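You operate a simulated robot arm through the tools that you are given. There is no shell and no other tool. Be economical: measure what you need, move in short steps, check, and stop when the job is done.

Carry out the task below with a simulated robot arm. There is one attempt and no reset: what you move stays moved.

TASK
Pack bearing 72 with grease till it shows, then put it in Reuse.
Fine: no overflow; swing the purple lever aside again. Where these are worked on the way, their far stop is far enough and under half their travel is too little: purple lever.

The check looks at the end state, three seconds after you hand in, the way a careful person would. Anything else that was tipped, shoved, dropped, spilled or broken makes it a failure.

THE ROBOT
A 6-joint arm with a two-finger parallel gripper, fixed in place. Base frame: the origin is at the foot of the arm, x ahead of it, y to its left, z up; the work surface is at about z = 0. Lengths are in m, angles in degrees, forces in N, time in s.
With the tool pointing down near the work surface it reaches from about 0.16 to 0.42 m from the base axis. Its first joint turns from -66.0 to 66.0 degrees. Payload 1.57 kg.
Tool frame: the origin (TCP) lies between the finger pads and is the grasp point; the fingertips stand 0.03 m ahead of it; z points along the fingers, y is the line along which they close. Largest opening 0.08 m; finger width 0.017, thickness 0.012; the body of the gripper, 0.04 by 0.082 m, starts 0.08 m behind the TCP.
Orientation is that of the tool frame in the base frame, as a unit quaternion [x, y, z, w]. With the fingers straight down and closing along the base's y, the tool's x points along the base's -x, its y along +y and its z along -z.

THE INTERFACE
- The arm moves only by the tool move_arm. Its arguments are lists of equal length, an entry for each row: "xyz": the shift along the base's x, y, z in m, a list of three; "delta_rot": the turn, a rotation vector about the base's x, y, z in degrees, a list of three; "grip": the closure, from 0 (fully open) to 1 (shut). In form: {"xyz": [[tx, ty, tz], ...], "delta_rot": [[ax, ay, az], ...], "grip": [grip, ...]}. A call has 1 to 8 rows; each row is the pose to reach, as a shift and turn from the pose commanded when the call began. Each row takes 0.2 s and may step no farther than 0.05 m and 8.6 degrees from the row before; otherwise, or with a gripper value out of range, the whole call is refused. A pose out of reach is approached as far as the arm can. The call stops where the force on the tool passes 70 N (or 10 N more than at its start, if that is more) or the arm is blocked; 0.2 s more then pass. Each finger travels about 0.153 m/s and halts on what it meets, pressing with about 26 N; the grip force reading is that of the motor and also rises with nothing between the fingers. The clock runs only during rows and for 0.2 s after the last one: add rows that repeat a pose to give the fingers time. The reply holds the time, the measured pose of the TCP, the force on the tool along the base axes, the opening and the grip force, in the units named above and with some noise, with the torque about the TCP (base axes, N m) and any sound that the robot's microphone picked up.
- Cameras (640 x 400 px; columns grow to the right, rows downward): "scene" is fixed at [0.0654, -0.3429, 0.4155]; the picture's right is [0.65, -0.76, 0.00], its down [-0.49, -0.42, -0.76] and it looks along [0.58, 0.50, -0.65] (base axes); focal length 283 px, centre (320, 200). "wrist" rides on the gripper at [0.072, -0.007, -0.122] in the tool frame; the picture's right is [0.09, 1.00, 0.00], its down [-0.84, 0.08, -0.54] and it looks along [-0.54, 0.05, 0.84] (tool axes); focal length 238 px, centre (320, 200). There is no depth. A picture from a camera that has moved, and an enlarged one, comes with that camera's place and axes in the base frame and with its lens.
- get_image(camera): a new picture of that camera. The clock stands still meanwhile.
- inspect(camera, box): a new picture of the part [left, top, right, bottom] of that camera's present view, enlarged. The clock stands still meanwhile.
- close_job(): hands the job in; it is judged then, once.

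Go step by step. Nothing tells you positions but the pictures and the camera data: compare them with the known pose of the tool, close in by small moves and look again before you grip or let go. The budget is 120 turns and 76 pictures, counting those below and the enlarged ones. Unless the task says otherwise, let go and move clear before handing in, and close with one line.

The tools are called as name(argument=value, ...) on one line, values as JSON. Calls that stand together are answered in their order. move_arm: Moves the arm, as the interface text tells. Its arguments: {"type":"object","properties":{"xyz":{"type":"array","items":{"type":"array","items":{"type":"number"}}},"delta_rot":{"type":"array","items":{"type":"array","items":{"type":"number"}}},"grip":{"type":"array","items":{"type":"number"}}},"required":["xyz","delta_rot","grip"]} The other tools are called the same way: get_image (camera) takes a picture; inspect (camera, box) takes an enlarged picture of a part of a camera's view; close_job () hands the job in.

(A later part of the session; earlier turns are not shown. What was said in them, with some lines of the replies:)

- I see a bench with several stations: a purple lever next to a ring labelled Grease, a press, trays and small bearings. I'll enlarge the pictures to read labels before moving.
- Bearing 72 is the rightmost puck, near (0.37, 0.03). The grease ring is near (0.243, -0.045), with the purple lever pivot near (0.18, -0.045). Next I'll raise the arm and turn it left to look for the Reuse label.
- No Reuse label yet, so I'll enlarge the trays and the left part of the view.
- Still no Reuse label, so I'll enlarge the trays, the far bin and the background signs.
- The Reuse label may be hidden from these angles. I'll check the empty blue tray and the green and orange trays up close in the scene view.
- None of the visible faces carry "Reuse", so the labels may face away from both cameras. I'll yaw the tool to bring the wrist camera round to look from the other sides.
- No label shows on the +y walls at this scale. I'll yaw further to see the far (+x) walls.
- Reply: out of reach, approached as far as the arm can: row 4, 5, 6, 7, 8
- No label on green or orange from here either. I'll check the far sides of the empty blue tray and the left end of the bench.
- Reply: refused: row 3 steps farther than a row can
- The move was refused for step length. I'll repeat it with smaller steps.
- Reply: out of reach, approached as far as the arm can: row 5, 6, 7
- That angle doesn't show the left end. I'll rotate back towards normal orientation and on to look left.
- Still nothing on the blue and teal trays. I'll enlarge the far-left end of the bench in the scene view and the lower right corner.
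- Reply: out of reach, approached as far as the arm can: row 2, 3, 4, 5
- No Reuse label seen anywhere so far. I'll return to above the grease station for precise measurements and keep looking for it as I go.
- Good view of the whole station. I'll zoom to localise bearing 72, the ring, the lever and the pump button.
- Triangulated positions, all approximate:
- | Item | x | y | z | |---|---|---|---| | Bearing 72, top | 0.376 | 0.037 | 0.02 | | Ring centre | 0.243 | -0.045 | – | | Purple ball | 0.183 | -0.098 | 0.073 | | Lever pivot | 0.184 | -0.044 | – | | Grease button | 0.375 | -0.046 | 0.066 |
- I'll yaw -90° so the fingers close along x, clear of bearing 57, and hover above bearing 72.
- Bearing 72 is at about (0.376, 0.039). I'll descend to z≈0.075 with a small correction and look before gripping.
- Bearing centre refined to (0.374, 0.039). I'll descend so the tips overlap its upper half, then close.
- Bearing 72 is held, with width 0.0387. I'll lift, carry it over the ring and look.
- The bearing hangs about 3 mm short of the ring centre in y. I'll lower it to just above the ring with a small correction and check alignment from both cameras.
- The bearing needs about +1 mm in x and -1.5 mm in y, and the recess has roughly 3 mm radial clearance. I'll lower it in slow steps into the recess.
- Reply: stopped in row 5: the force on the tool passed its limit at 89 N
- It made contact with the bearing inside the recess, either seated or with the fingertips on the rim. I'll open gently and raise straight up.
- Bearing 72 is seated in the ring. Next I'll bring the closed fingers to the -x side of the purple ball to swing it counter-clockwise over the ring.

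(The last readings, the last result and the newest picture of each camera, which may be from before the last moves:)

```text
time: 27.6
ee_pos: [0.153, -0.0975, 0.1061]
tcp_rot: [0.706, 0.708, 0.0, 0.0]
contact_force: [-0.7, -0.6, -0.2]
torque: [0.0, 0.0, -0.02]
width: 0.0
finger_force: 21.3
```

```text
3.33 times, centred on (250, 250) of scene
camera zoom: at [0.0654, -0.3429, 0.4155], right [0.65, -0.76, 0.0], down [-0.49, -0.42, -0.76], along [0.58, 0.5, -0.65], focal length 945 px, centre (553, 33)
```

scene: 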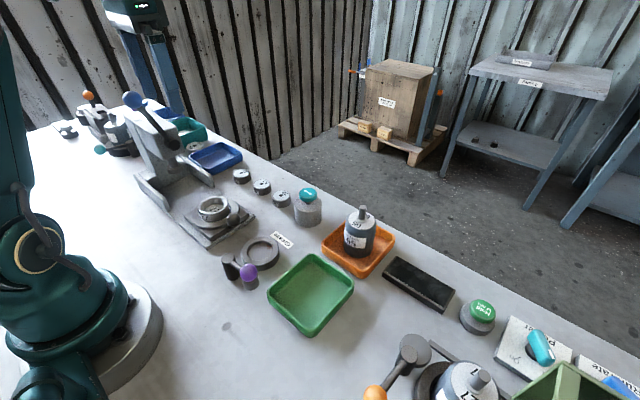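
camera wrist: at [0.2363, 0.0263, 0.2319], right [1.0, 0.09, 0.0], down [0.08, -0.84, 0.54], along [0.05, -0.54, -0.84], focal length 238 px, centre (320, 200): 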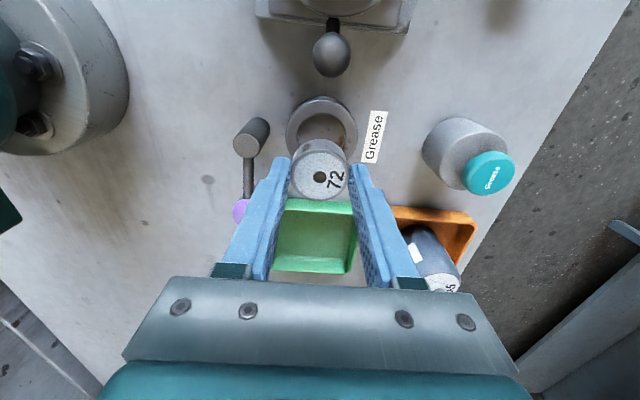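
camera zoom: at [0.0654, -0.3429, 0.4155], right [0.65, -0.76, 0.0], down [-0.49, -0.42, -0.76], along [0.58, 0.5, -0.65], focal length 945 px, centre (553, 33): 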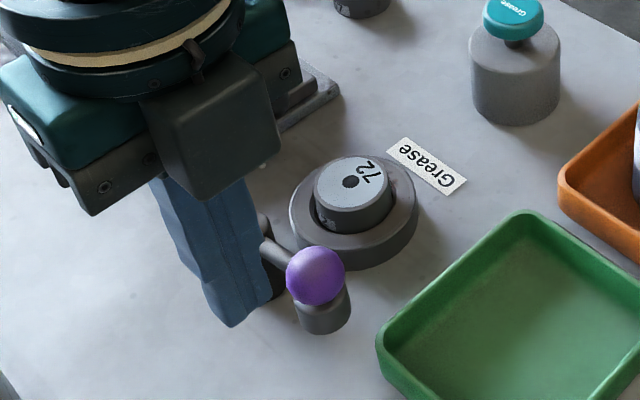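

The fingers stand just on the -x side of the ball. I'll lower a bit and push along the arc in short steps.

move_arm(xyz=[[0, 0, -0.02], [0.008, 0.0035, -0.02], [0.022, -0.001, -0.02], [0.037, -0.002, -0.02], [0.0515, 0.0015, -0.02], [0.0647, 0.0085, -0.02]], delta_rot=[[0, 0, 0], [0, 0, 0], [0, 0, 0], [0, 0, 0], [0, 0, 0], [0, 0, 0]], grip=[1, 1, 1, 1, 1, 1])

inspect(camera="scene", box=[190, 190, 310, 310])

```text
time: 29.0
ee_pos: [0.2184, -0.0894, 0.0864]
tcp_rot: [0.707, 0.708, 0.0, 0.002]
contact_force: [0.0, -0.2, 0.6]
torque: [-0.01, 0.01, 0.0]
width: 0.0
finger_force: 21.6
```

```text
3.33 times, centred on (250, 250) of scene
camera zoom: at [0.0654, -0.3429, 0.4155], right [0.65, -0.76, 0.0], down [-0.49, -0.42, -0.76], along [0.58, 0.5, -0.65], focal length 945 px, centre (553, 33)
```

zoom: 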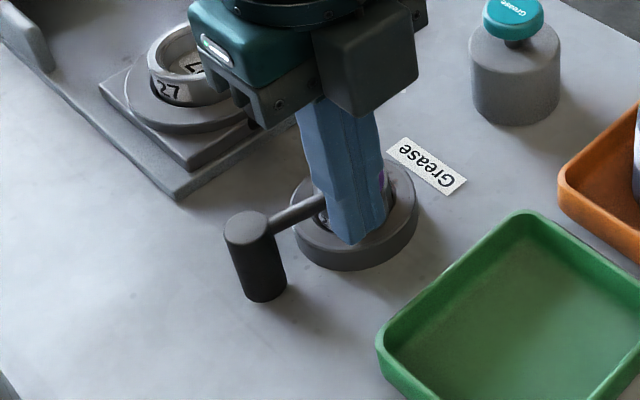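

The lever is swinging towards the ring. I'll continue to its stop.

move_arm(xyz=[[0.008, 0.008, 0], [0.014, 0.016, 0], [0.0175, 0.021, 0], [0.02, 0.026, 0], [0.022, 0.031, 0]], delta_rot=[[0, 0, 0], [0, 0, 0], [0, 0, 0], [0, 0, 0], [0, 0, 0]], grip=[1, 1, 1, 1, 1])

inspect(camera="scene", box=[190, 190, 310, 310])

```text
time: 30.4
ee_pos: [0.2398, -0.0658, 0.088]
tcp_rot: [0.704, 0.711, -0.01, 0.005]
contact_force: [-0.1, -11.2, -2.6]
torque: [-0.31, 0.12, -0.02]
width: 0.0
finger_force: 21.2
stopped in row 5: the force on the tool passed its limit at 71 N (the readings are from after the stop); the commanded pose is now the measured one
```

```text
3.33 times, centred on (250, 250) of scene
camera zoom: at [0.0654, -0.3428, 0.4155], right [0.65, -0.76, 0.0], down [-0.49, -0.42, -0.76], along [0.58, 0.5, -0.65], focal length 945 px, centre (553, 33)
```

zoom: 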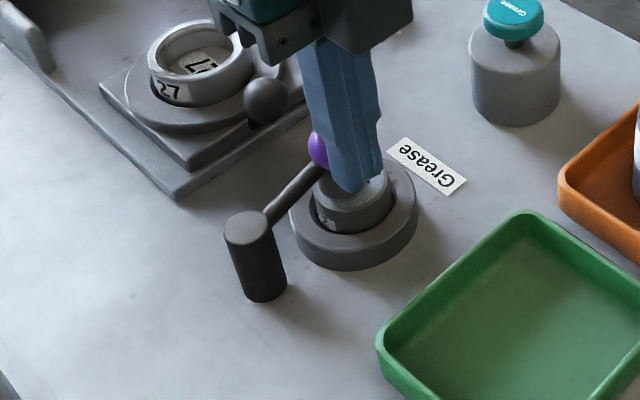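

It hit the stop. I'll back off, rise and check the nozzle over the bearing.

move_arm(xyz=[[0.0, -0.012, 0], [0.0, -0.02, 0.04], [0.03, -0.02, 0.06], [0.06, -0.02, 0.06]], delta_rot=[[0, 0, 0], [0, 0, 0], [0, 0, 0], [0, 0, 0]], grip=[1, 1, 1, 1])

inspect(camera="scene", box=[190, 190, 310, 310])

get_image(camera="wrist")

```text
time: 31.4
ee_pos: [0.2979, -0.0855, 0.1482]
tcp_rot: [0.704, 0.71, -0.008, 0.004]
contact_force: [-0.4, -0.4, 0.2]
torque: [-0.02, -0.02, -0.02]
width: 0.0003
finger_force: 21.2
```

```text
3.33 times, centred on (250, 250) of scene
camera zoom: at [0.0654, -0.3429, 0.4155], right [0.65, -0.76, 0.0], down [-0.49, -0.42, -0.76], along [0.58, 0.5, -0.65], focal length 945 px, centre (553, 33)
```

zoom: 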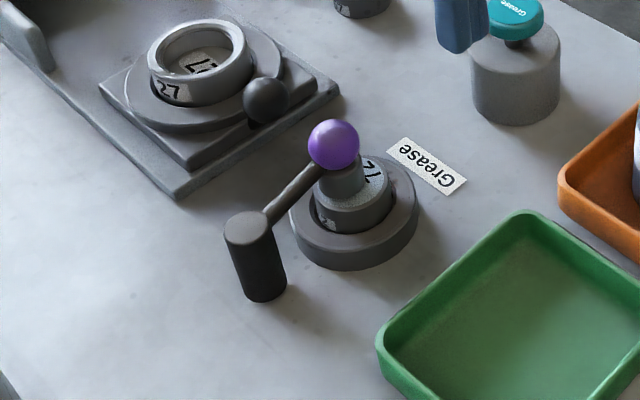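

```text
29 pictures are left
camera wrist: at [0.2909, -0.0121, 0.2687], right [0.99, 0.1, -0.01], down [0.09, -0.83, 0.56], along [0.05, -0.55, -0.83], focal length 238 px, centre (320, 200)
```

wrist: 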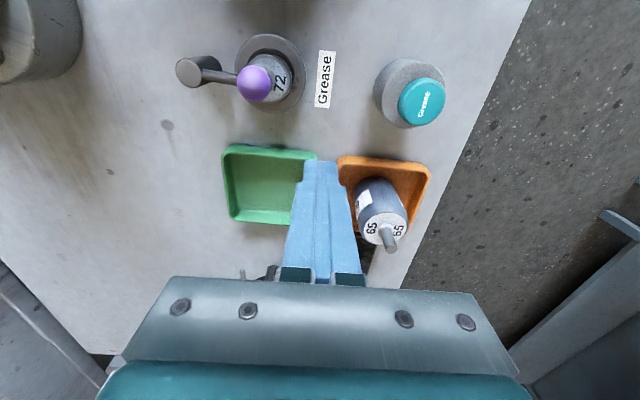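

The nozzle is over the bearing. Next I'll hover above the Grease button at about (0.374, -0.0445) with the fingers closed.

move_arm(xyz=[[0.035, 0.02, 0.0], [0.076, 0.041, 0.0], [0.076, 0.041, -0.025], [0.076, 0.041, -0.035], [0.076, 0.041, -0.035]], delta_rot=[[0, 0, 0], [0, 0, 0], [0, 0, 0], [0, 0, 0], [0, 0, 0]], grip=[1, 1, 1, 1, 1])

inspect(camera="scene", box=[230, 140, 350, 240])

```text
time: 32.6
ee_pos: [0.3733, -0.0422, 0.1111]
tcp_rot: [0.704, 0.71, -0.01, 0.003]
contact_force: [-0.3, 0.8, 1.4]
torque: [0.01, -0.01, 0.03]
width: 0.0
finger_force: 21.3
```

```text
4.00 times, centred on (290, 190) of scene
camera zoom: at [0.0654, -0.3429, 0.4155], right [0.65, -0.76, 0.0], down [-0.49, -0.42, -0.76], along [0.58, 0.5, -0.65], focal length 1134 px, centre (440, 240)
```

zoom: 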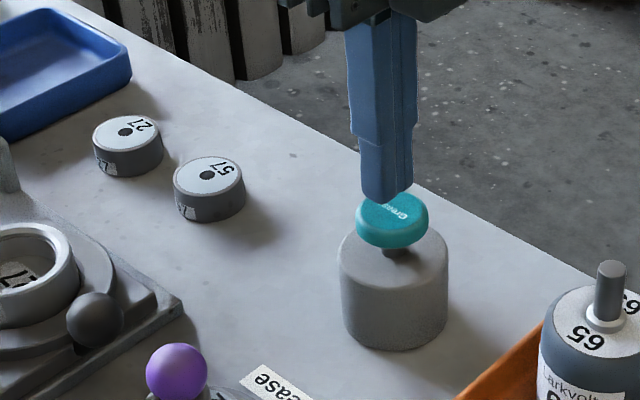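

The fingers are aligned above the button. I'll make one brief press, release it and check.

move_arm(xyz=[[0, 0, -0.01], [0, 0, -0.015], [0, 0, -0.019], [0, 0, -0.005], [0, 0, 0]], delta_rot=[[0, 0, 0], [0, 0, 0], [0, 0, 0], [0, 0, 0], [0, 0, 0]], grip=[1, 1, 1, 1, 1])

inspect(camera="scene", box=[230, 190, 310, 270])

```text
time: 33.8
ee_pos: [0.3741, -0.0442, 0.1125]
tcp_rot: [0.704, 0.71, -0.009, 0.003]
contact_force: [0.7, -0.1, -0.1]
torque: [0.0, -0.04, -0.03]
width: 0.0
finger_force: 21.3
```

```text
5.00 times, centred on (270, 230) of scene
camera zoom: at [0.0654, -0.3429, 0.4155], right [0.65, -0.76, 0.0], down [-0.49, -0.42, -0.76], along [0.58, 0.5, -0.65], focal length 1417 px, centre (570, 50)
```

zoom: 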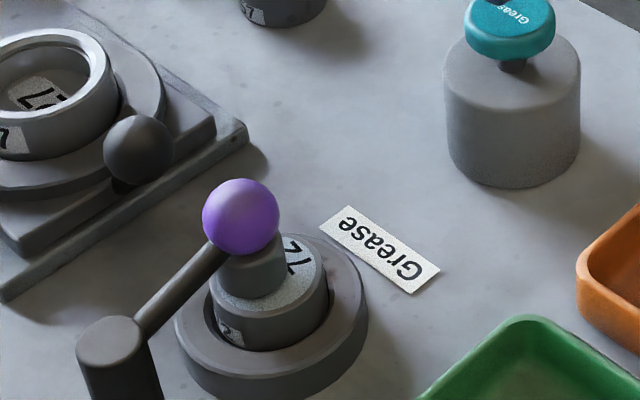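

No sound, and I can't tell whether the button moved. I'll press a bit deeper and read the force at the end.

move_arm(xyz=[[0, 0, -0.012], [0, 0, -0.019]], delta_rot=[[0, 0, 0], [0, 0, 0]], grip=[1, 1])

inspect(camera="scene", box=[230, 170, 330, 270])

```text
time: 34.4
ee_pos: [0.3733, -0.0448, 0.0936]
tcp_rot: [0.704, 0.71, -0.008, 0.005]
contact_force: [-1.4, -0.5, 4.0]
torque: [0.02, -0.01, 0.04]
width: 0.0002
finger_force: 21.6
```

```text
4.00 times, centred on (280, 220) of scene
camera zoom: at [0.0654, -0.3429, 0.4155], right [0.65, -0.76, 0.0], down [-0.49, -0.42, -0.76], along [0.58, 0.5, -0.65], focal length 1134 px, centre (480, 120)
```

zoom: 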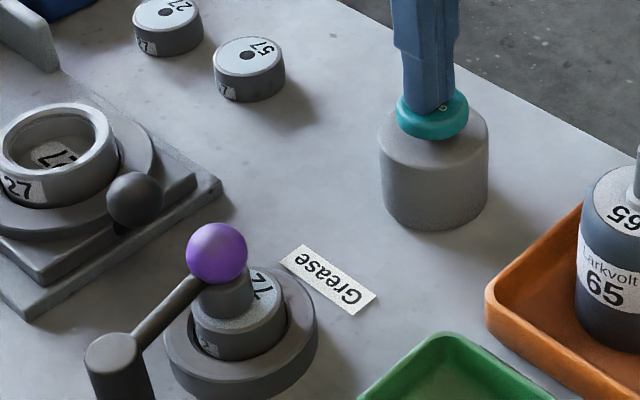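

The button is going down with about 4 N of spring force. I'll push 3 mm more.

move_arm(xyz=[[0, 0, -0.003]], delta_rot=[[0, 0, 0]], grip=[1])

inspect(camera="scene", box=[230, 170, 330, 270])

```text
time: 34.8
ee_pos: [0.3738, -0.0442, 0.0889]
tcp_rot: [0.704, 0.71, -0.009, 0.004]
contact_force: [-2.9, -1.1, 7.1]
torque: [0.02, 0.1, -0.01]
width: 0.0
finger_force: 21.5
heard: click
```

```text
4.00 times, centred on (280, 220) of scene
camera zoom: at [0.0654, -0.3429, 0.4156], right [0.65, -0.76, 0.0], down [-0.49, -0.42, -0.76], along [0.58, 0.5, -0.65], focal length 1134 px, centre (480, 120)
```

zoom: 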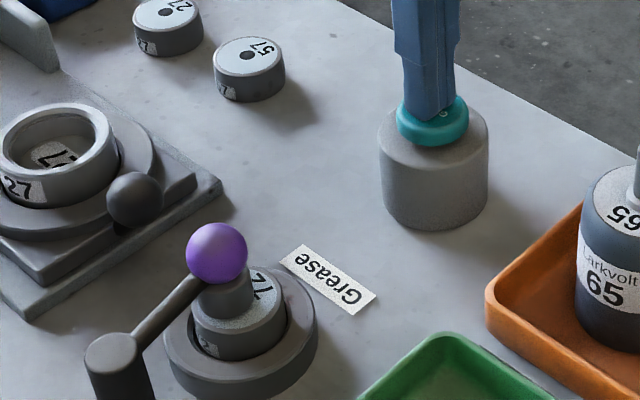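

It clicked at the bottom, so that was one stroke. I'll release and see whether any grease shows at the bearing.

move_arm(xyz=[[0, 0, 0.01], [0, 0, 0.022]], delta_rot=[[0, 0, 0], [0, 0, 0]], grip=[1, 1])

inspect(camera="scene", box=[245, 210, 285, 250])

```text
time: 35.4
ee_pos: [0.3748, -0.0449, 0.112]
tcp_rot: [0.704, 0.71, -0.009, 0.003]
contact_force: [0.8, 0.3, -0.1]
torque: [0.0, 0.02, -0.01]
width: 0.0002
finger_force: 21.4
```

```text
10.00 times, centred on (265, 230) of scene
camera zoom: at [0.0654, -0.3429, 0.4155], right [0.65, -0.76, 0.0], down [-0.49, -0.42, -0.76], along [0.58, 0.5, -0.65], focal length 2834 px, centre (870, -100)
```

zoom: 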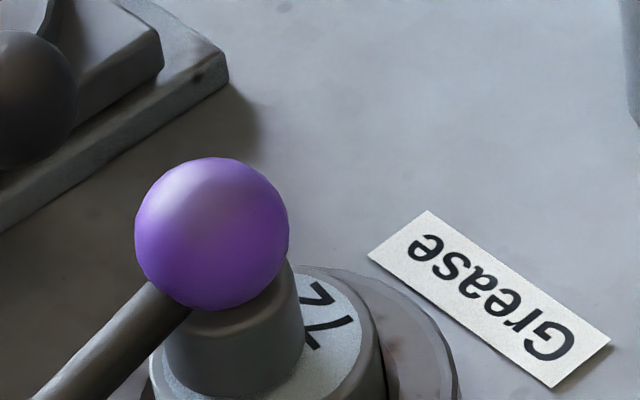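

No grease visible yet, so I'll do one more full stroke and check again.

move_arm(xyz=[[0, 0, -0.012], [0, 0, -0.02], [0, 0, -0.024], [0, 0, -0.01], [0, 0, 0]], delta_rot=[[0, 0, 0], [0, 0, 0], [0, 0, 0], [0, 0, 0], [0, 0, 0]], grip=[1, 1, 1, 1, 1])

inspect(camera="scene", box=[245, 220, 290, 265])

```text
time: 36.6
ee_pos: [0.3757, -0.0428, 0.1105]
tcp_rot: [0.703, 0.711, -0.008, 0.003]
contact_force: [-0.2, 0.1, -0.4]
torque: [0.02, -0.01, -0.01]
width: 0.0
finger_force: 20.8
heard: click
```

```text
8.89 times, centred on (268, 242) of scene
camera zoom: at [0.0654, -0.3429, 0.4155], right [0.65, -0.76, 0.0], down [-0.49, -0.42, -0.76], along [0.58, 0.5, -0.65], focal length 2520 px, centre (787, -178)
```

zoom: 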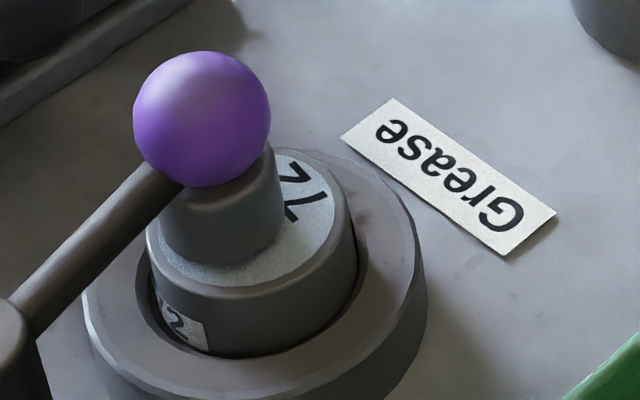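

Still nothing shows. I'll do a third stroke, then check.

move_arm(xyz=[[0, 0, -0.012], [0, 0, -0.02], [0, 0, -0.024], [0, 0, -0.01], [0, 0, 0]], delta_rot=[[0, 0, 0], [0, 0, 0], [0, 0, 0], [0, 0, 0], [0, 0, 0]], grip=[1, 1, 1, 1, 1])

inspect(camera="scene", box=[245, 220, 290, 265])

```text
time: 37.8
ee_pos: [0.3731, -0.0441, 0.1125]
tcp_rot: [0.703, 0.711, -0.008, 0.004]
contact_force: [-0.2, -0.4, 0.3]
torque: [-0.01, -0.04, 0.01]
width: 0.0
finger_force: 21.3
heard: click
```

```text
8.89 times, centred on (268, 242) of scene
camera zoom: at [0.0654, -0.3429, 0.4155], right [0.65, -0.76, 0.0], down [-0.49, -0.42, -0.76], along [0.58, 0.5, -0.65], focal length 2520 px, centre (787, -178)
```

zoom: 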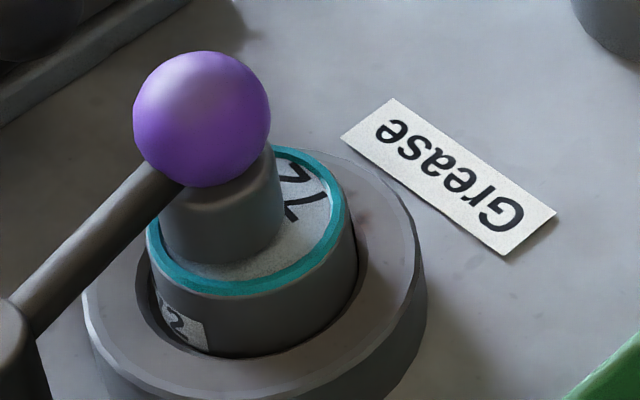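

A teal rim of grease now shows on the bearing, so the pumping is done. Next I'll bring the closed fingers to the +y side of the ball to swing the lever back.

move_arm(xyz=[[0, 0.005, 0.03], [-0.035, 0.015, 0.03], [-0.07, 0.025, 0.03], [-0.105, 0.0285, 0.03], [-0.134, 0.0295, 0.03], [-0.134, 0.0295, 0.0], [-0.134, 0.0295, 0.0]], delta_rot=[[0, 0, 0], [0, 0, 0], [0, 0, 0], [0, 0, 0], [0, 0, 0], [0, 0, 0], [0, 0, 0]], grip=[1, 1, 1, 1, 1, 1, 1])

inspect(camera="scene", box=[190, 180, 310, 300])

```text
time: 39.4
ee_pos: [0.2406, -0.0135, 0.1104]
tcp_rot: [0.704, 0.71, -0.009, 0.003]
contact_force: [-0.6, -1.1, -0.4]
torque: [-0.04, -0.04, -0.01]
width: 0.0
finger_force: 21.1
```

```text
3.33 times, centred on (250, 240) of scene
camera zoom: at [0.0654, -0.3429, 0.4155], right [0.65, -0.76, 0.0], down [-0.49, -0.42, -0.76], along [0.58, 0.5, -0.65], focal length 945 px, centre (553, 67)
```

zoom: 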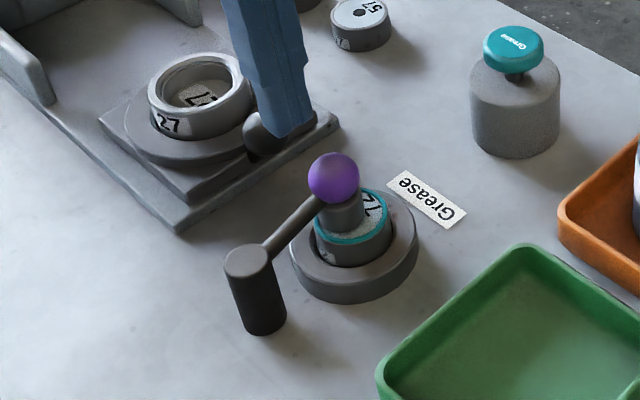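

Clear on both sides. I'll lower and push the ball back along the arc.

move_arm(xyz=[[0, -0.002, -0.012], [0, -0.002, -0.025], [0, -0.014, -0.025], [0.002, -0.029, -0.025], [0, -0.044, -0.025], [-0.006, -0.058, -0.025], [-0.015, -0.07, -0.025], [-0.027, -0.0792, -0.025]], delta_rot=[[0, 0, 0], [0, 0, 0], [0, 0, 0], [0, 0, 0], [0, 0, 0], [0, 0, 0], [0, 0, 0], [0, 0, 0]], grip=[1, 1, 1, 1, 1, 1, 1, 1])

inspect(camera="scene", box=[190, 190, 310, 310])

```text
time: 41.2
ee_pos: [0.213, -0.0947, 0.0873]
tcp_rot: [0.703, 0.711, -0.008, 0.003]
contact_force: [0.8, 0.4, 0.1]
torque: [-0.03, 0.0, -0.04]
width: 0.0002
finger_force: 21.3
```

```text
3.33 times, centred on (250, 250) of scene
camera zoom: at [0.0654, -0.3429, 0.4155], right [0.65, -0.76, 0.0], down [-0.49, -0.42, -0.76], along [0.58, 0.5, -0.65], focal length 945 px, centre (553, 33)
```

zoom: 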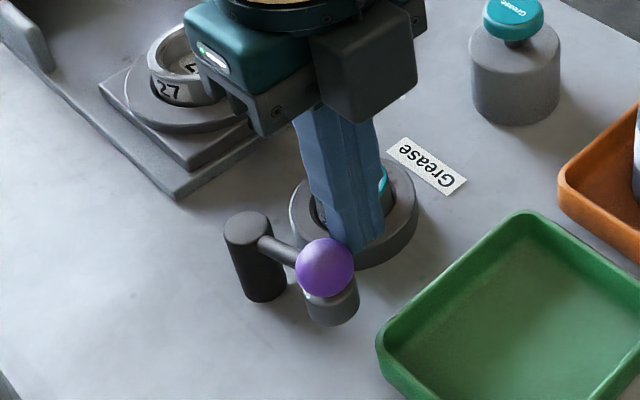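

Almost back to its start position. I'll nudge to the stop, then back off and rise over the ring.

move_arm(xyz=[[-0.004, -0.0035, 0], [-0.008, -0.0045, 0], [-0.011, -0.005, 0], [0.0, 0.0, 0.01]], delta_rot=[[0, 0, 0], [0, 0, 0], [0, 0, 0], [0, 0, 0]], grip=[1, 1, 1, 1])

move_arm(xyz=[[0.005, 0.0, 0.035], [0.02, 0.02, 0.06], [0.031, 0.05, 0.06], [0.031, 0.05, 0.04], [0.031, 0.05, 0.04]], delta_rot=[[0, 0, 0], [0, 0, 0], [0, 0, 0], [0, 0, 0], [0, 0, 0]], grip=[1, 1, 0.3, 0.3, 0.3])

get_image(camera="wrist")

inspect(camera="scene", box=[190, 190, 330, 330])

```text
time: 42.2
ee_pos: [0.2136, -0.0937, 0.0948]
tcp_rot: [0.704, 0.71, -0.011, 0.002]
contact_force: [0.1, 0.0, 0.0]
torque: [0.02, -0.01, 0.01]
width: 0.0
finger_force: 20.9
```

```text
time: 43.4
ee_pos: [0.246, -0.045, 0.137]
tcp_rot: [0.704, 0.71, -0.008, 0.004]
contact_force: [0.2, -0.1, -0.2]
torque: [0.02, -0.02, 0.0]
width: 0.0562
finger_force: 0.0
```

```text
19 pictures are left
camera wrist: at [0.2383, 0.0286, 0.2572], right [0.99, 0.1, -0.01], down [0.09, -0.83, 0.56], along [0.05, -0.55, -0.83], focal length 238 px, centre (320, 200)
```

wrist: 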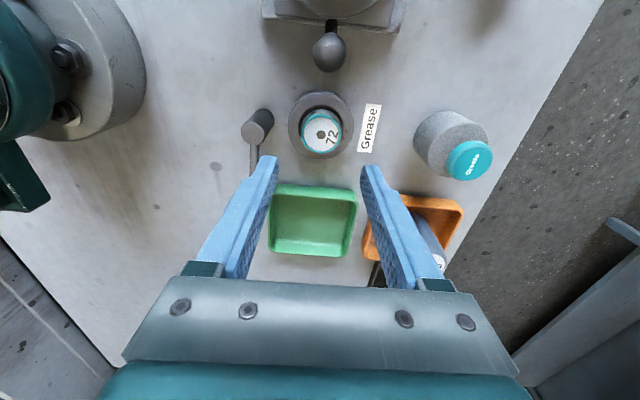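

```text
2.86 times, centred on (260, 260) of scene
camera zoom: at [0.0654, -0.3429, 0.4155], right [0.65, -0.76, 0.0], down [-0.49, -0.42, -0.76], along [0.58, 0.5, -0.65], focal length 810 px, centre (491, 29)
```

zoom: 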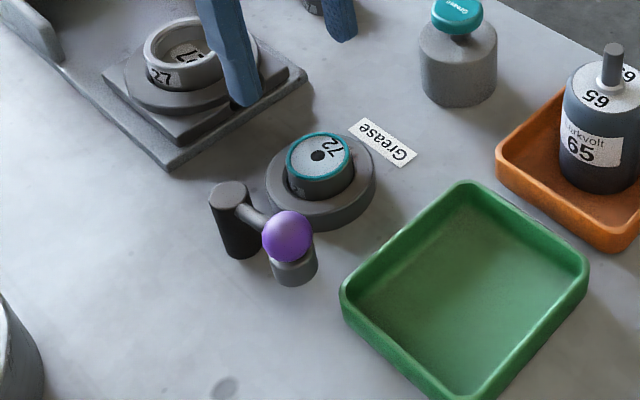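

The lever is back at its start angle, and the bearing shows a neat grease rim with no overflow. I'll correct the slight tool tilt, descend on the bearing and grip it at the same depth as before.

move_arm(xyz=[[0, 0.0, -0.03], [0, 0, -0.06], [0, 0, -0.08], [0, 0, -0.0885], [0, 0, -0.0885]], delta_rot=[[1, -0.46, 0], [1, -0.46, 0], [1, -0.46, 0], [1, -0.46, 0], [1, -0.46, 0]], grip=[0.3, 0.3, 0.3, 0.3, 0.3])

get_image(camera="wrist")

```text
time: 44.6
ee_pos: [0.2432, -0.0432, 0.0491]
tcp_rot: [0.704, 0.71, 0.0, 0.0]
contact_force: [0.6, -0.1, -0.1]
torque: [0.0, -0.03, 0.01]
width: 0.0561
finger_force: 0.2
```

```text
17 pictures are left
camera wrist: at [0.2355, 0.0273, 0.1703], right [0.99, 0.1, 0.0], down [0.08, -0.84, 0.54], along [0.06, -0.54, -0.84], focal length 238 px, centre (320, 200)
```

wrist: 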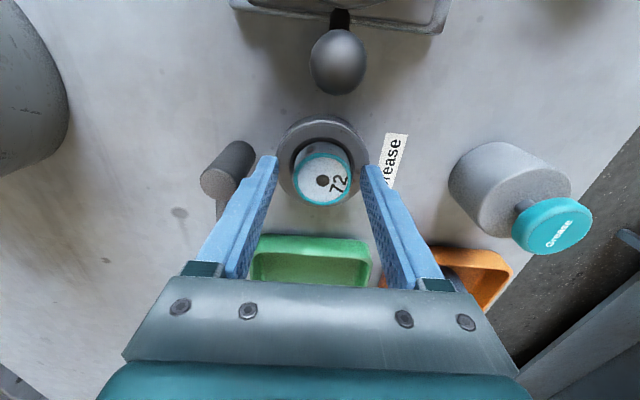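

Aligned, with no contact. I'll close and lift.

move_arm(xyz=[[0.001, 0, 0], [0.001, 0, 0], [0.001, 0, 0], [0.001, 0, 0.02], [0.001, 0, 0.05], [0.001, 0, 0.08]], delta_rot=[[0, 0, 0], [0, 0, 0], [0, 0, 0], [0, 0, 0], [0, 0, 0], [0, 0, 0]], grip=[0.8, 0.8, 0.8, 0.8, 0.8, 0.8])

get_image(camera="wrist")

```text
time: 46.0
ee_pos: [0.2455, -0.0435, 0.1283]
tcp_rot: [0.704, 0.711, 0.0, 0.001]
contact_force: [0.4, 0.3, -1.2]
torque: [0.03, -0.01, 0.04]
width: 0.0386
finger_force: 26.0
```

```text
16 pictures are left
camera wrist: at [0.2368, 0.0278, 0.2497], right [0.99, 0.1, 0.0], down [0.08, -0.84, 0.54], along [0.06, -0.54, -0.84], focal length 238 px, centre (320, 200)
```

wrist: 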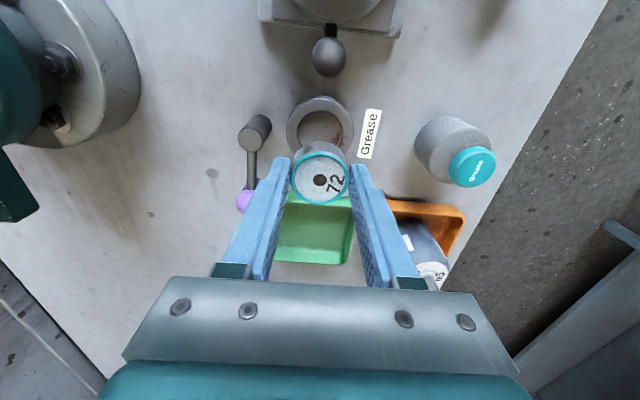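

The greased bearing is held. Before placing it I want to settle which place is "Reuse", so I'll raise the arm and look at the right end of the bench, which I've only partly seen.

move_arm(xyz=[[0, -0.02, 0.04], [0, -0.05, 0.08], [0, -0.09, 0.11], [0, -0.13, 0.12], [-0.01, -0.17, 0.12], [-0.02, -0.2, 0.12], [-0.03, -0.22, 0.12], [-0.03, -0.22, 0.12]], delta_rot=[[0, 0, 8], [0, 0, 16], [0, 0, 24], [0, 0, 32], [0, 0, 40], [0, 0, 48], [0, 0, 56], [0, 0, 60]], grip=[0.8, 0.8, 0.8, 0.8, 0.8, 0.8, 0.8, 0.8])

get_image(camera="wrist")

```text
time: 47.8
ee_pos: [0.2138, -0.2623, 0.2459]
tcp_rot: [0.254, 0.967, 0.0, 0.0]
contact_force: [0.1, 1.1, -1.0]
torque: [0.03, -0.01, 0.02]
width: 0.0387
finger_force: 26.0
out of reach, approached as far as the arm can: row 8
```

```text
15 pictures are left
camera wrist: at [0.1467, -0.2329, 0.3673], right [0.41, 0.91, 0.0], down [0.77, -0.34, 0.54], along [0.5, -0.22, -0.84], focal length 238 px, centre (320, 200)
```

wrist: 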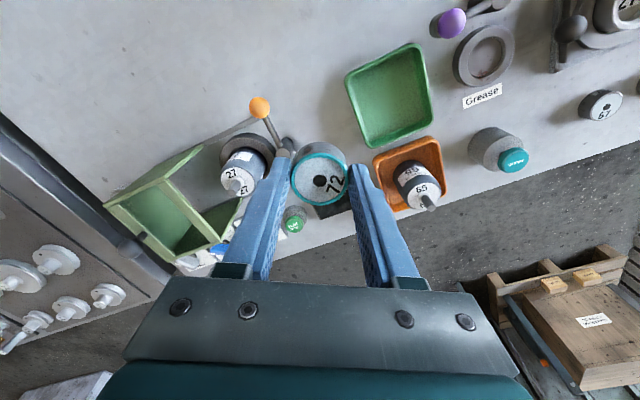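

The bench ends there with no further bins. I'll enlarge the green and orange trays from this new angle.

inspect(camera="wrist", box=[330, 30, 470, 220])

inspect(camera="wrist", box=[90, 90, 310, 280])

```text
2.11 times, centred on (400, 125) of wrist
camera zoom: at [0.1467, -0.2329, 0.3673], right [0.41, 0.91, 0.0], down [0.77, -0.34, 0.54], along [0.5, -0.22, -0.84], focal length 502 px, centre (152, 358)
```

zoom: 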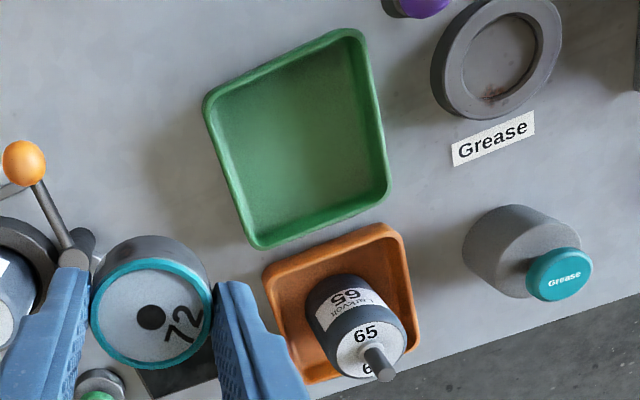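

```text
2.11 times, centred on (200, 185) of wrist
camera zoom: at [0.1467, -0.2329, 0.3673], right [0.41, 0.91, 0.0], down [0.77, -0.34, 0.54], along [0.5, -0.22, -0.84], focal length 502 px, centre (573, 232)
```

zoom: 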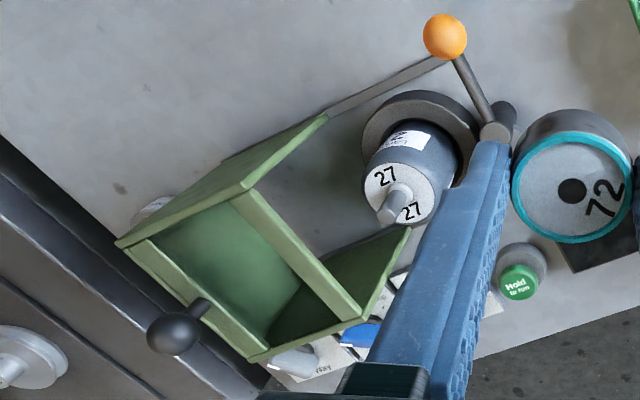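

No label exists on any face of any tray. The empty green tray next to the grease station is the plausible Reuse tray: green is the usual colour for reuse, and the orange tray already holds a motor. I'll bring the bearing above its centre at about (0.24, -0.173) and check alignment.

move_arm(xyz=[[0, 0.01, 0], [0.005, 0.03, -0.01], [0.01, 0.05, -0.03], [0.018, 0.07, -0.05], [0.025, 0.088, -0.07], [0.026, 0.089, -0.09], [0.026, 0.089, -0.1], [0.026, 0.089, -0.1]], delta_rot=[[0, 0, -8.5], [0, 0, -17], [0, 0, -25.5], [0, 0, -34], [0, 0, -42.5], [0, 0, -51], [0, 0, -59], [0, 0, -60]], grip=[0.8, 0.8, 0.8, 0.8, 0.8, 0.8, 0.8, 0.8])

get_image(camera="wrist")

inspect(camera="scene", box=[240, 210, 400, 350])

```text
time: 49.6
ee_pos: [0.239, -0.1721, 0.147]
tcp_rot: [0.705, 0.709, 0.0, 0.001]
contact_force: [0.7, -0.1, -1.2]
torque: [-0.01, 0.03, 0.01]
width: 0.0385
finger_force: 25.7
```

```text
12 pictures are left
camera wrist: at [0.2313, -0.1012, 0.2682], right [1.0, 0.1, 0.0], down [0.08, -0.84, 0.54], along [0.05, -0.54, -0.84], focal length 238 px, centre (320, 200)
```

wrist: 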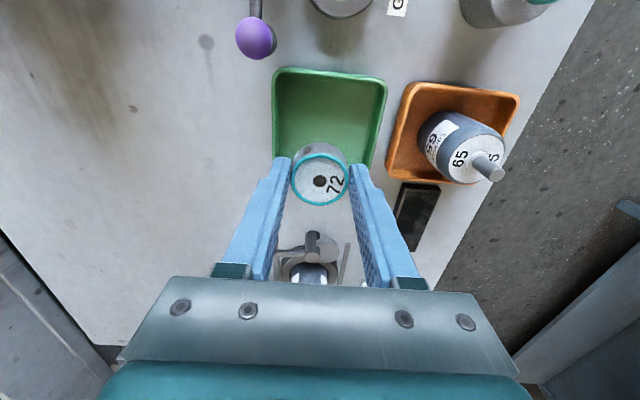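

```text
2.86 times, centred on (320, 280) of scene
camera zoom: at [0.0654, -0.3429, 0.4155], right [0.65, -0.76, 0.0], down [-0.49, -0.42, -0.76], along [0.58, 0.5, -0.65], focal length 810 px, centre (320, -29)
```

zoom: 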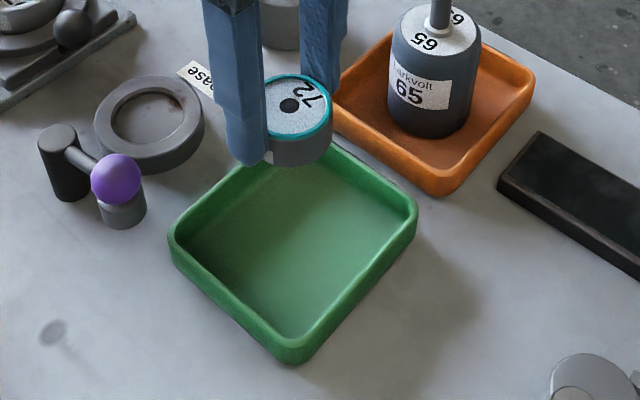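

Well placed over the green tray; only a +5 mm x correction is needed. I'll lower it into the tray.

move_arm(xyz=[[0.005, 0, -0.03], [0.005, 0, -0.06], [0.005, 0, -0.08], [0.005, 0, -0.09], [0.005, 0, -0.097]], delta_rot=[[0, 0, 0], [0, 0, 0], [0, 0, 0], [0, 0, 0], [0, 0, 0]], grip=[0.8, 0.8, 0.8, 0.8, 0.8])

inspect(camera="scene", box=[260, 230, 360, 340])

```text
time: 50.8
ee_pos: [0.245, -0.1723, 0.0498]
tcp_rot: [0.704, 0.71, 0.0, 0.001]
contact_force: [-0.2, 0.2, -1.3]
torque: [-0.03, -0.01, 0.01]
width: 0.0382
finger_force: 25.9
```

```text
3.64 times, centred on (310, 285) of scene
camera zoom: at [0.0654, -0.3429, 0.4155], right [0.65, -0.76, 0.0], down [-0.49, -0.42, -0.76], along [0.58, 0.5, -0.65], focal length 1031 px, centre (356, -109)
```

zoom: 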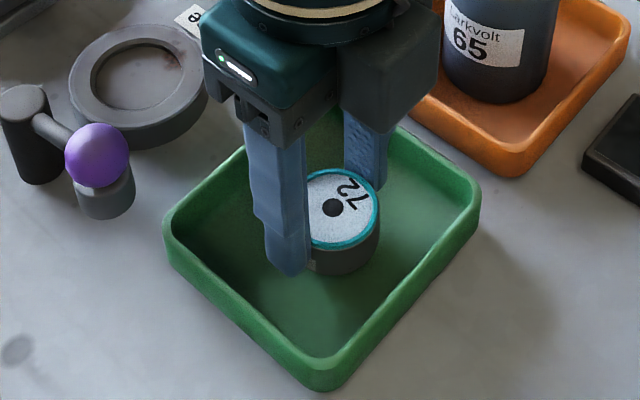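

It's inside the tray and close to the floor. I'll creep down until contact.

move_arm(xyz=[[0, 0, -0.002], [0, 0, -0.004]], delta_rot=[[0, 0, 0], [0, 0, 0]], grip=[0.8, 0.8])

```text
time: 51.4
ee_pos: [0.2446, -0.1728, 0.0458]
tcp_rot: [0.705, 0.71, 0.0, 0.001]
contact_force: [-0.4, 0.1, -1.6]
torque: [0.01, 0.04, 0.0]
width: 0.0387
finger_force: 25.7
```

No contact yet, so I'll go 1.5 mm lower, then open slightly and rise straight up.

move_arm(xyz=[[0, 0, -0.0015], [0, 0, -0.0015], [0, 0, -0.0015], [0, 0, -0.0015], [0, 0, 0.03], [0, 0, 0.07], [0, 0, 0.11]], delta_rot=[[0, 0, 0], [0, 0, 0], [0, 0, 0], [0, 0, 0], [0, 0, 0], [0, 0, 0], [0, 0, 0]], grip=[0.8, 0.3, 0.3, 0.3, 0.3, 0.3, 0.3])

get_image(camera="scene")

get_image(camera="wrist")

```text
time: 53.0
ee_pos: [0.2468, -0.172, 0.1544]
tcp_rot: [0.704, 0.71, -0.001, 0.0]
contact_force: [0.6, 0.4, 0.3]
torque: [0.01, 0.0, 0.01]
width: 0.056
finger_force: 0.0
```

```text
9 pictures are left
```

scene: 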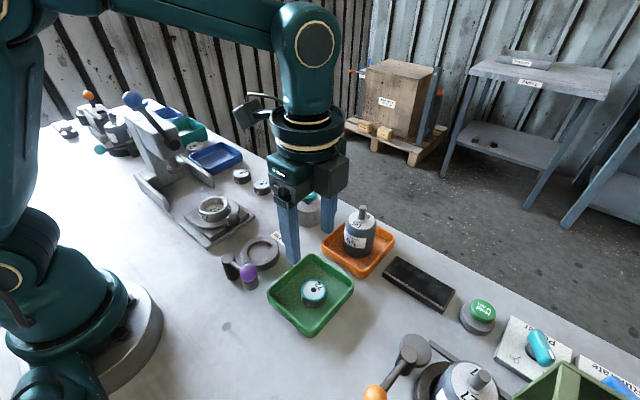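

```text
8 pictures are left
camera wrist: at [0.2386, -0.1007, 0.2759], right [0.99, 0.1, 0.0], down [0.08, -0.84, 0.54], along [0.06, -0.54, -0.84], focal length 238 px, centre (320, 200)
```

wrist: 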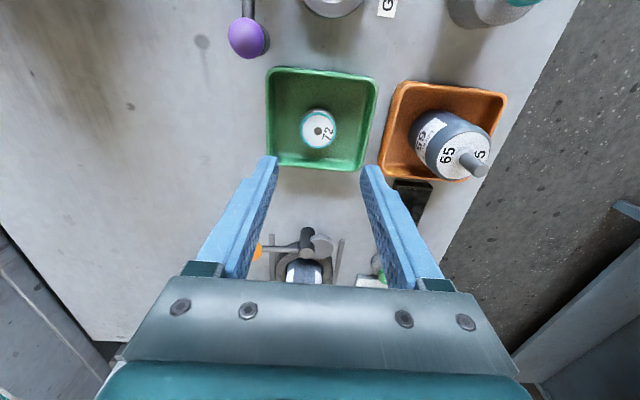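

Bearing 72 is packed with grease to the rim and sits in the green tray, the purple lever is back aside, and the gripper is clear. I'm handing in now.

close_job()

```text
The job is handed in.
```

Bearing 72 is packed until a thin rim of grease shows, with no overflow, and the purple lever is back aside. The bearing is in the green tray, which I took to be Reuse because I found no "Reuse" label anywhere I could see.
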